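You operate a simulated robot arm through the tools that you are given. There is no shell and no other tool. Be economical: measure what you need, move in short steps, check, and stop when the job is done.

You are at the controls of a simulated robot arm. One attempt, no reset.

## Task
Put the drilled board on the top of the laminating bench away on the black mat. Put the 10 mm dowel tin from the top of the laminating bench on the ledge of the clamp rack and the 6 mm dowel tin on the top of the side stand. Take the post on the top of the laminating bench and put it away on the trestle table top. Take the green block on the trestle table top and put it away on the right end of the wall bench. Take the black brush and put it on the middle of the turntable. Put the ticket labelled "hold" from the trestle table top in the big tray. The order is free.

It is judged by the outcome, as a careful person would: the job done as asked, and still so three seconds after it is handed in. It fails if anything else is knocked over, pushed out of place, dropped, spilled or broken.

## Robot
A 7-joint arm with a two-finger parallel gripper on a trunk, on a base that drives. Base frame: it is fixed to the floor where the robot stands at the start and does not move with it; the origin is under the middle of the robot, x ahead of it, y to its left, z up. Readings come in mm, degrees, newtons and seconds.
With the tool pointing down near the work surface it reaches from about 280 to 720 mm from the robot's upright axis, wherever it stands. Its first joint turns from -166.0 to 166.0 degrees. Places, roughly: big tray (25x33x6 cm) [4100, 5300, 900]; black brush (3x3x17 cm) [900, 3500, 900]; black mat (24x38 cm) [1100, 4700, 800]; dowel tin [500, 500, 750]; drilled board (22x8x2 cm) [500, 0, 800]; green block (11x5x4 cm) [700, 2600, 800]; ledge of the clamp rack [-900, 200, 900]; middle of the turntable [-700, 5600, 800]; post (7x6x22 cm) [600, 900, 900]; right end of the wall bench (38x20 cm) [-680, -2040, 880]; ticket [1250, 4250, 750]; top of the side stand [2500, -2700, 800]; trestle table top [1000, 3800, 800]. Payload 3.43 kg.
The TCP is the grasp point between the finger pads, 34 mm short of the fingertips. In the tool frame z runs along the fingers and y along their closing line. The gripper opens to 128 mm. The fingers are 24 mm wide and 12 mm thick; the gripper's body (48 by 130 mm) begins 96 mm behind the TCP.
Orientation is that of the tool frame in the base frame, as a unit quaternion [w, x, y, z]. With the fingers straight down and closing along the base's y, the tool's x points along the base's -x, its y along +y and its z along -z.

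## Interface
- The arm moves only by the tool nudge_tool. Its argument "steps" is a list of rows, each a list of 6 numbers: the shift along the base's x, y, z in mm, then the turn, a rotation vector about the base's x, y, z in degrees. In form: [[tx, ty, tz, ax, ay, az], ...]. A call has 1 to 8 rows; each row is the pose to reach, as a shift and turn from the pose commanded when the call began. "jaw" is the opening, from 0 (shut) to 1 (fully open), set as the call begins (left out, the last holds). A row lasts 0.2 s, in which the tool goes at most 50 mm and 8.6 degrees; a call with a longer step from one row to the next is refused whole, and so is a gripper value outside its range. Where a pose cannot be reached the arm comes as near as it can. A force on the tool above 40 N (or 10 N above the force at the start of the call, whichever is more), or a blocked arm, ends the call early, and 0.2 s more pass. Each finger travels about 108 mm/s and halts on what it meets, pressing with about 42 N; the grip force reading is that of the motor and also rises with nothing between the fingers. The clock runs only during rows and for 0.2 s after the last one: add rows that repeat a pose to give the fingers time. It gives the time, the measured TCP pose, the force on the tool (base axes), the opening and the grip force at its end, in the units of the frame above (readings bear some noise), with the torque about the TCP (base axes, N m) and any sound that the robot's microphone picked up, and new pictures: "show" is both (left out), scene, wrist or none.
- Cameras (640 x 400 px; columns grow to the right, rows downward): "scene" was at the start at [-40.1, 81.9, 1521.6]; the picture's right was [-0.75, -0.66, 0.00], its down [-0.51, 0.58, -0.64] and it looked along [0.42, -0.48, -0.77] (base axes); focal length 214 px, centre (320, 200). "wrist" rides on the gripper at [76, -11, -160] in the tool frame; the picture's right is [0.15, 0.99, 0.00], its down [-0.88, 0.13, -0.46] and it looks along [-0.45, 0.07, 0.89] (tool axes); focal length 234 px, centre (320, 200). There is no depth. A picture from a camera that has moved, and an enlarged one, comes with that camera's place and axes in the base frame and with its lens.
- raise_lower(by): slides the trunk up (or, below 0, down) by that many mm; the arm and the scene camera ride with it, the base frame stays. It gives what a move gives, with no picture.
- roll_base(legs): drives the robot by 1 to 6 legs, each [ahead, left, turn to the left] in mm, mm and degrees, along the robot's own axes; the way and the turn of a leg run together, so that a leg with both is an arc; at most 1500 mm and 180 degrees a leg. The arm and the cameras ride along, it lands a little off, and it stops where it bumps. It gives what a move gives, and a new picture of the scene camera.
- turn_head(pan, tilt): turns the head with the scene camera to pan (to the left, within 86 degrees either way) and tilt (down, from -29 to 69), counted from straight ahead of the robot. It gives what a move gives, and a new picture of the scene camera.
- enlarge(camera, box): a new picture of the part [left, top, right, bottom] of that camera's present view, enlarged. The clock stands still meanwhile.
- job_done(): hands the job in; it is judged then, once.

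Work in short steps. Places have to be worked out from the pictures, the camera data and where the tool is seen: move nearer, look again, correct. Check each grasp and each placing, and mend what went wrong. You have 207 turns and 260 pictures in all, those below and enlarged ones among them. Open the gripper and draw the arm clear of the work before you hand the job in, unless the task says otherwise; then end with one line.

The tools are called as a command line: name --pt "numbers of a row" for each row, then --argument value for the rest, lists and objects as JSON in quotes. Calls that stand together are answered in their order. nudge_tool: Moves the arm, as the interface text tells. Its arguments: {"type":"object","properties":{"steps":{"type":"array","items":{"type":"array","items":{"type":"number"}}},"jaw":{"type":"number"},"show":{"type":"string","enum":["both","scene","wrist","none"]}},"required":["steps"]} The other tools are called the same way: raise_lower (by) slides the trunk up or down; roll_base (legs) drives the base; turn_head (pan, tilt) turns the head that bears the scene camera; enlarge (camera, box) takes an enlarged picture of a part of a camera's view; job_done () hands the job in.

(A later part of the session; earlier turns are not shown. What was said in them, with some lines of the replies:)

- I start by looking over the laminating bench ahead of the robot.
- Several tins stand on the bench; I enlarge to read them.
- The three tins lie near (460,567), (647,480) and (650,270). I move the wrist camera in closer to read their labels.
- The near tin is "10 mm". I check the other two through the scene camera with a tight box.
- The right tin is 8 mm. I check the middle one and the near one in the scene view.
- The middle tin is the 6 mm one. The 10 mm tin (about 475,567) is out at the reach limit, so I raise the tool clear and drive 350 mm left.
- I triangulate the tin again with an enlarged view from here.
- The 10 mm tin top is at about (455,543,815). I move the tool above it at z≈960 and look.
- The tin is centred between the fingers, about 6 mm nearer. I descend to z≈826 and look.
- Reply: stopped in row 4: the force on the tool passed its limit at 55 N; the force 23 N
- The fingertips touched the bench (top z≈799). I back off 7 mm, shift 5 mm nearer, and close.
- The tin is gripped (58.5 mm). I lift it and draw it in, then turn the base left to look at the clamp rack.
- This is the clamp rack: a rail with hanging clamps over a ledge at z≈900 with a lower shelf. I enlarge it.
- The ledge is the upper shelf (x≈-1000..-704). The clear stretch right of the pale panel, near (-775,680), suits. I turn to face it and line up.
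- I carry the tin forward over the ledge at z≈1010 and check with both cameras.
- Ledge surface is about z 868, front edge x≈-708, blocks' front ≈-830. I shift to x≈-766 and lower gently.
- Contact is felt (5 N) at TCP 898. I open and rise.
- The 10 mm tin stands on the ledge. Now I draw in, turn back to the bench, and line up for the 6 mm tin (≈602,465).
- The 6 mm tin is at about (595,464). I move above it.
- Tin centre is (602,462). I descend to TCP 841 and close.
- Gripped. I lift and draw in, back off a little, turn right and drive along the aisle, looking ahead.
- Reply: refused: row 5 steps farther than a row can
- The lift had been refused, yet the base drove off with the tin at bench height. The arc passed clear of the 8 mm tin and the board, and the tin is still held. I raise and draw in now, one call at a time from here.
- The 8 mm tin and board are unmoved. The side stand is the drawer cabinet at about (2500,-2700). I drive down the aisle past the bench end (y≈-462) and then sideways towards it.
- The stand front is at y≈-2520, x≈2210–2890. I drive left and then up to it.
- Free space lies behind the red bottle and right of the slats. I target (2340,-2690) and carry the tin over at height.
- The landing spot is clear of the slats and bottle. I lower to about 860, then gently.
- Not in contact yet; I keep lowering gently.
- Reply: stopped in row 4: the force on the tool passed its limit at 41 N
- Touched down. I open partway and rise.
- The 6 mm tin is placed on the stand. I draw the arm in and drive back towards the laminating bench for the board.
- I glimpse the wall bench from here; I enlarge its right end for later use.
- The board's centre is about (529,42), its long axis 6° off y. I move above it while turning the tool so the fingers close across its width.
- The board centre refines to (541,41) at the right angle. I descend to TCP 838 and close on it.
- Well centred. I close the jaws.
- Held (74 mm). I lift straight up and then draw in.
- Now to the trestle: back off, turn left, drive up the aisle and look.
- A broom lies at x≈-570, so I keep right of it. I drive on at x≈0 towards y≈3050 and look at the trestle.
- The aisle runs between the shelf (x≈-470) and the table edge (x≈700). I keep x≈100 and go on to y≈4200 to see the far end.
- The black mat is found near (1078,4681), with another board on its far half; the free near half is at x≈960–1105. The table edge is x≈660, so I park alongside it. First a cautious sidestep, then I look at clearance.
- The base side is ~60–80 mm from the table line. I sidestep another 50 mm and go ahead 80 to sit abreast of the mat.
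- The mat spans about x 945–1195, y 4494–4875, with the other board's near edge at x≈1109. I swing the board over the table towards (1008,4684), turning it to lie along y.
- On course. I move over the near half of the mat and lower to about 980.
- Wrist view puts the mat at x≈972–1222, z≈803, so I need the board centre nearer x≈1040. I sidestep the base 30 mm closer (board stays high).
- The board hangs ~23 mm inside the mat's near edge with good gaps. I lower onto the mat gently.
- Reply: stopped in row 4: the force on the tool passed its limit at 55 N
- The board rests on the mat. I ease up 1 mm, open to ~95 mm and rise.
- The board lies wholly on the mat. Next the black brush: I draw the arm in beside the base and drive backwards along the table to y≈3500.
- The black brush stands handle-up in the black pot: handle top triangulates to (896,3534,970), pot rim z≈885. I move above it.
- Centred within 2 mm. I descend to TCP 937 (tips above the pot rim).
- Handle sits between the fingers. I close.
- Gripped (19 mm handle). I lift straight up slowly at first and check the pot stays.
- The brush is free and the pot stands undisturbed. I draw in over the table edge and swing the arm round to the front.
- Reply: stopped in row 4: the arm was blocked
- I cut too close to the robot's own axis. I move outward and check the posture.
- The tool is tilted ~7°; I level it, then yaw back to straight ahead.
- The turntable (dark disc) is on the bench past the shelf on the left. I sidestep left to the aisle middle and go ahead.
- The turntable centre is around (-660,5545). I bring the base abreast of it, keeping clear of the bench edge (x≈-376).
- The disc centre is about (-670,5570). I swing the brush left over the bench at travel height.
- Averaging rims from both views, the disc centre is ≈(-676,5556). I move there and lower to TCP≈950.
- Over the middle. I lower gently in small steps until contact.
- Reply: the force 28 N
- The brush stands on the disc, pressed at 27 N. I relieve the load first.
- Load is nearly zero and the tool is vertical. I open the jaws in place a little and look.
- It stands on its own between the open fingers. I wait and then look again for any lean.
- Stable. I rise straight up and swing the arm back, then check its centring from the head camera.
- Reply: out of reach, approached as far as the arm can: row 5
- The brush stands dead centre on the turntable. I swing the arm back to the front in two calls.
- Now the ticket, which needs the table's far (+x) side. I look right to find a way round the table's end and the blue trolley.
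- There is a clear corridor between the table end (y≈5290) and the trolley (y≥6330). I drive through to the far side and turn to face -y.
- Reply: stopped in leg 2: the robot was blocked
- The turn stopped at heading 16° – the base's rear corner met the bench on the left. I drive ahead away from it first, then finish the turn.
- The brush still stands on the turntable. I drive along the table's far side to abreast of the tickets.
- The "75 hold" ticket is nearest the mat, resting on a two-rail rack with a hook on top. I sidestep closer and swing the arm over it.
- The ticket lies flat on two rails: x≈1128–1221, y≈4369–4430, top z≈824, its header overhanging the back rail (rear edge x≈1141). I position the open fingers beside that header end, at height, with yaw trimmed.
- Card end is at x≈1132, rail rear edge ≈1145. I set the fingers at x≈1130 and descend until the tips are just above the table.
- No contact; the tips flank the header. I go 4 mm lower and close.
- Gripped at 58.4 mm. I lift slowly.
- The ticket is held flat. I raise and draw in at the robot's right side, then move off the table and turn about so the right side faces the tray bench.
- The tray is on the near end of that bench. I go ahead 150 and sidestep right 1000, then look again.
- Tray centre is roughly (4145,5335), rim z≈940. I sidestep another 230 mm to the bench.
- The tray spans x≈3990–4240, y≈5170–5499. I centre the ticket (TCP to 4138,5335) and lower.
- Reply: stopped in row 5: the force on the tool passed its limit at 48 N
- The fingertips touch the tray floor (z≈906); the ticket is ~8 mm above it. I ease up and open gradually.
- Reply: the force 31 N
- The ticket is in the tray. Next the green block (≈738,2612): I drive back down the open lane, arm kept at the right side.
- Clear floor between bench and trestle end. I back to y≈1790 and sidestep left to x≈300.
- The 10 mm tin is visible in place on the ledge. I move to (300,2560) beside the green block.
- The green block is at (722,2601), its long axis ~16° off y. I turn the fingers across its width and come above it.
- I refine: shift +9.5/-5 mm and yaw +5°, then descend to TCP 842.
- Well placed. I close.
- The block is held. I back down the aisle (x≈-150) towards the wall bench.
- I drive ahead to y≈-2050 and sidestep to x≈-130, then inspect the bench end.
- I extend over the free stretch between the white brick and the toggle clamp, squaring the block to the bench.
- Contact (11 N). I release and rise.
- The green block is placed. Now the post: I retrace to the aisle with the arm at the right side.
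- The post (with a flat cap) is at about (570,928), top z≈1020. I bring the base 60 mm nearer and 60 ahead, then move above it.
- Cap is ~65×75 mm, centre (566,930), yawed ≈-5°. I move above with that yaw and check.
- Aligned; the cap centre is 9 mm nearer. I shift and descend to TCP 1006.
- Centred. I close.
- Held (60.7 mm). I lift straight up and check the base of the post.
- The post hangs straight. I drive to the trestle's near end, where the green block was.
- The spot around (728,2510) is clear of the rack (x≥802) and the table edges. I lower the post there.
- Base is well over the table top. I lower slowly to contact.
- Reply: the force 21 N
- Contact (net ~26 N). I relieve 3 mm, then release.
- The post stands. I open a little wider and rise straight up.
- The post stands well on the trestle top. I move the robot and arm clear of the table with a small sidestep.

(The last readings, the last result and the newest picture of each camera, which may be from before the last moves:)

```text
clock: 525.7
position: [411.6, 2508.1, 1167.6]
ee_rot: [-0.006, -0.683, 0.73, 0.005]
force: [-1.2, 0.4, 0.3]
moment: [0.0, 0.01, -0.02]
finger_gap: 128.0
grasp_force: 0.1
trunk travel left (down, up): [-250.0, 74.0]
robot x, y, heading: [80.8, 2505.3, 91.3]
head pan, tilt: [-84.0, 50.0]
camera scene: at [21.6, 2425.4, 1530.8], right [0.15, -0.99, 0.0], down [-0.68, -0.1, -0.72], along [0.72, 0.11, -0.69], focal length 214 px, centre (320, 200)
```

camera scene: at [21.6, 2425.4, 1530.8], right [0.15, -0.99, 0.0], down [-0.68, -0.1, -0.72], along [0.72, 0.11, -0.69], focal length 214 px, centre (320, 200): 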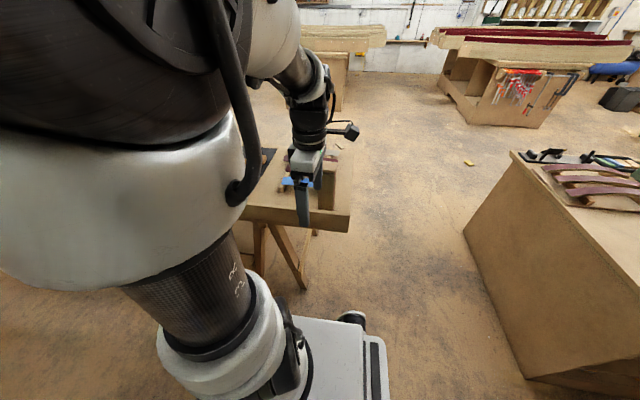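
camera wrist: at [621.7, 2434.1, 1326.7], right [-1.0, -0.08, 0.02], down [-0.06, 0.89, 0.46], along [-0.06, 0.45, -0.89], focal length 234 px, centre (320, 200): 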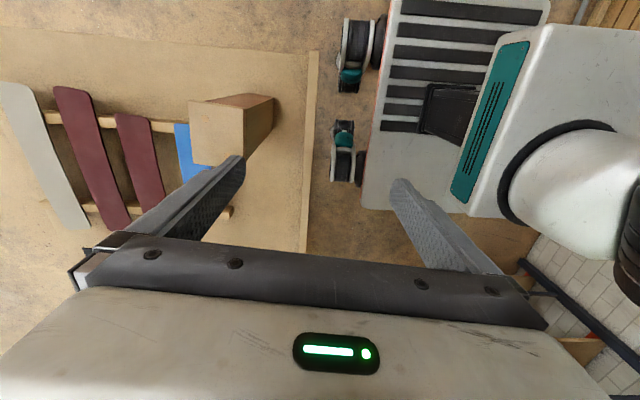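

All the items have been placed, the gripper is open and empty, and the arm is clear of the work. I hand the job in.

job_done

```text
The job is handed in.
```

All seven items are where you asked and the job is handed in, with the brush left standing upright on the turntable; on the way the base bumped the turntable's bench once and I dragged the 6 mm tin along the bench, with nothing seen to move out of place.
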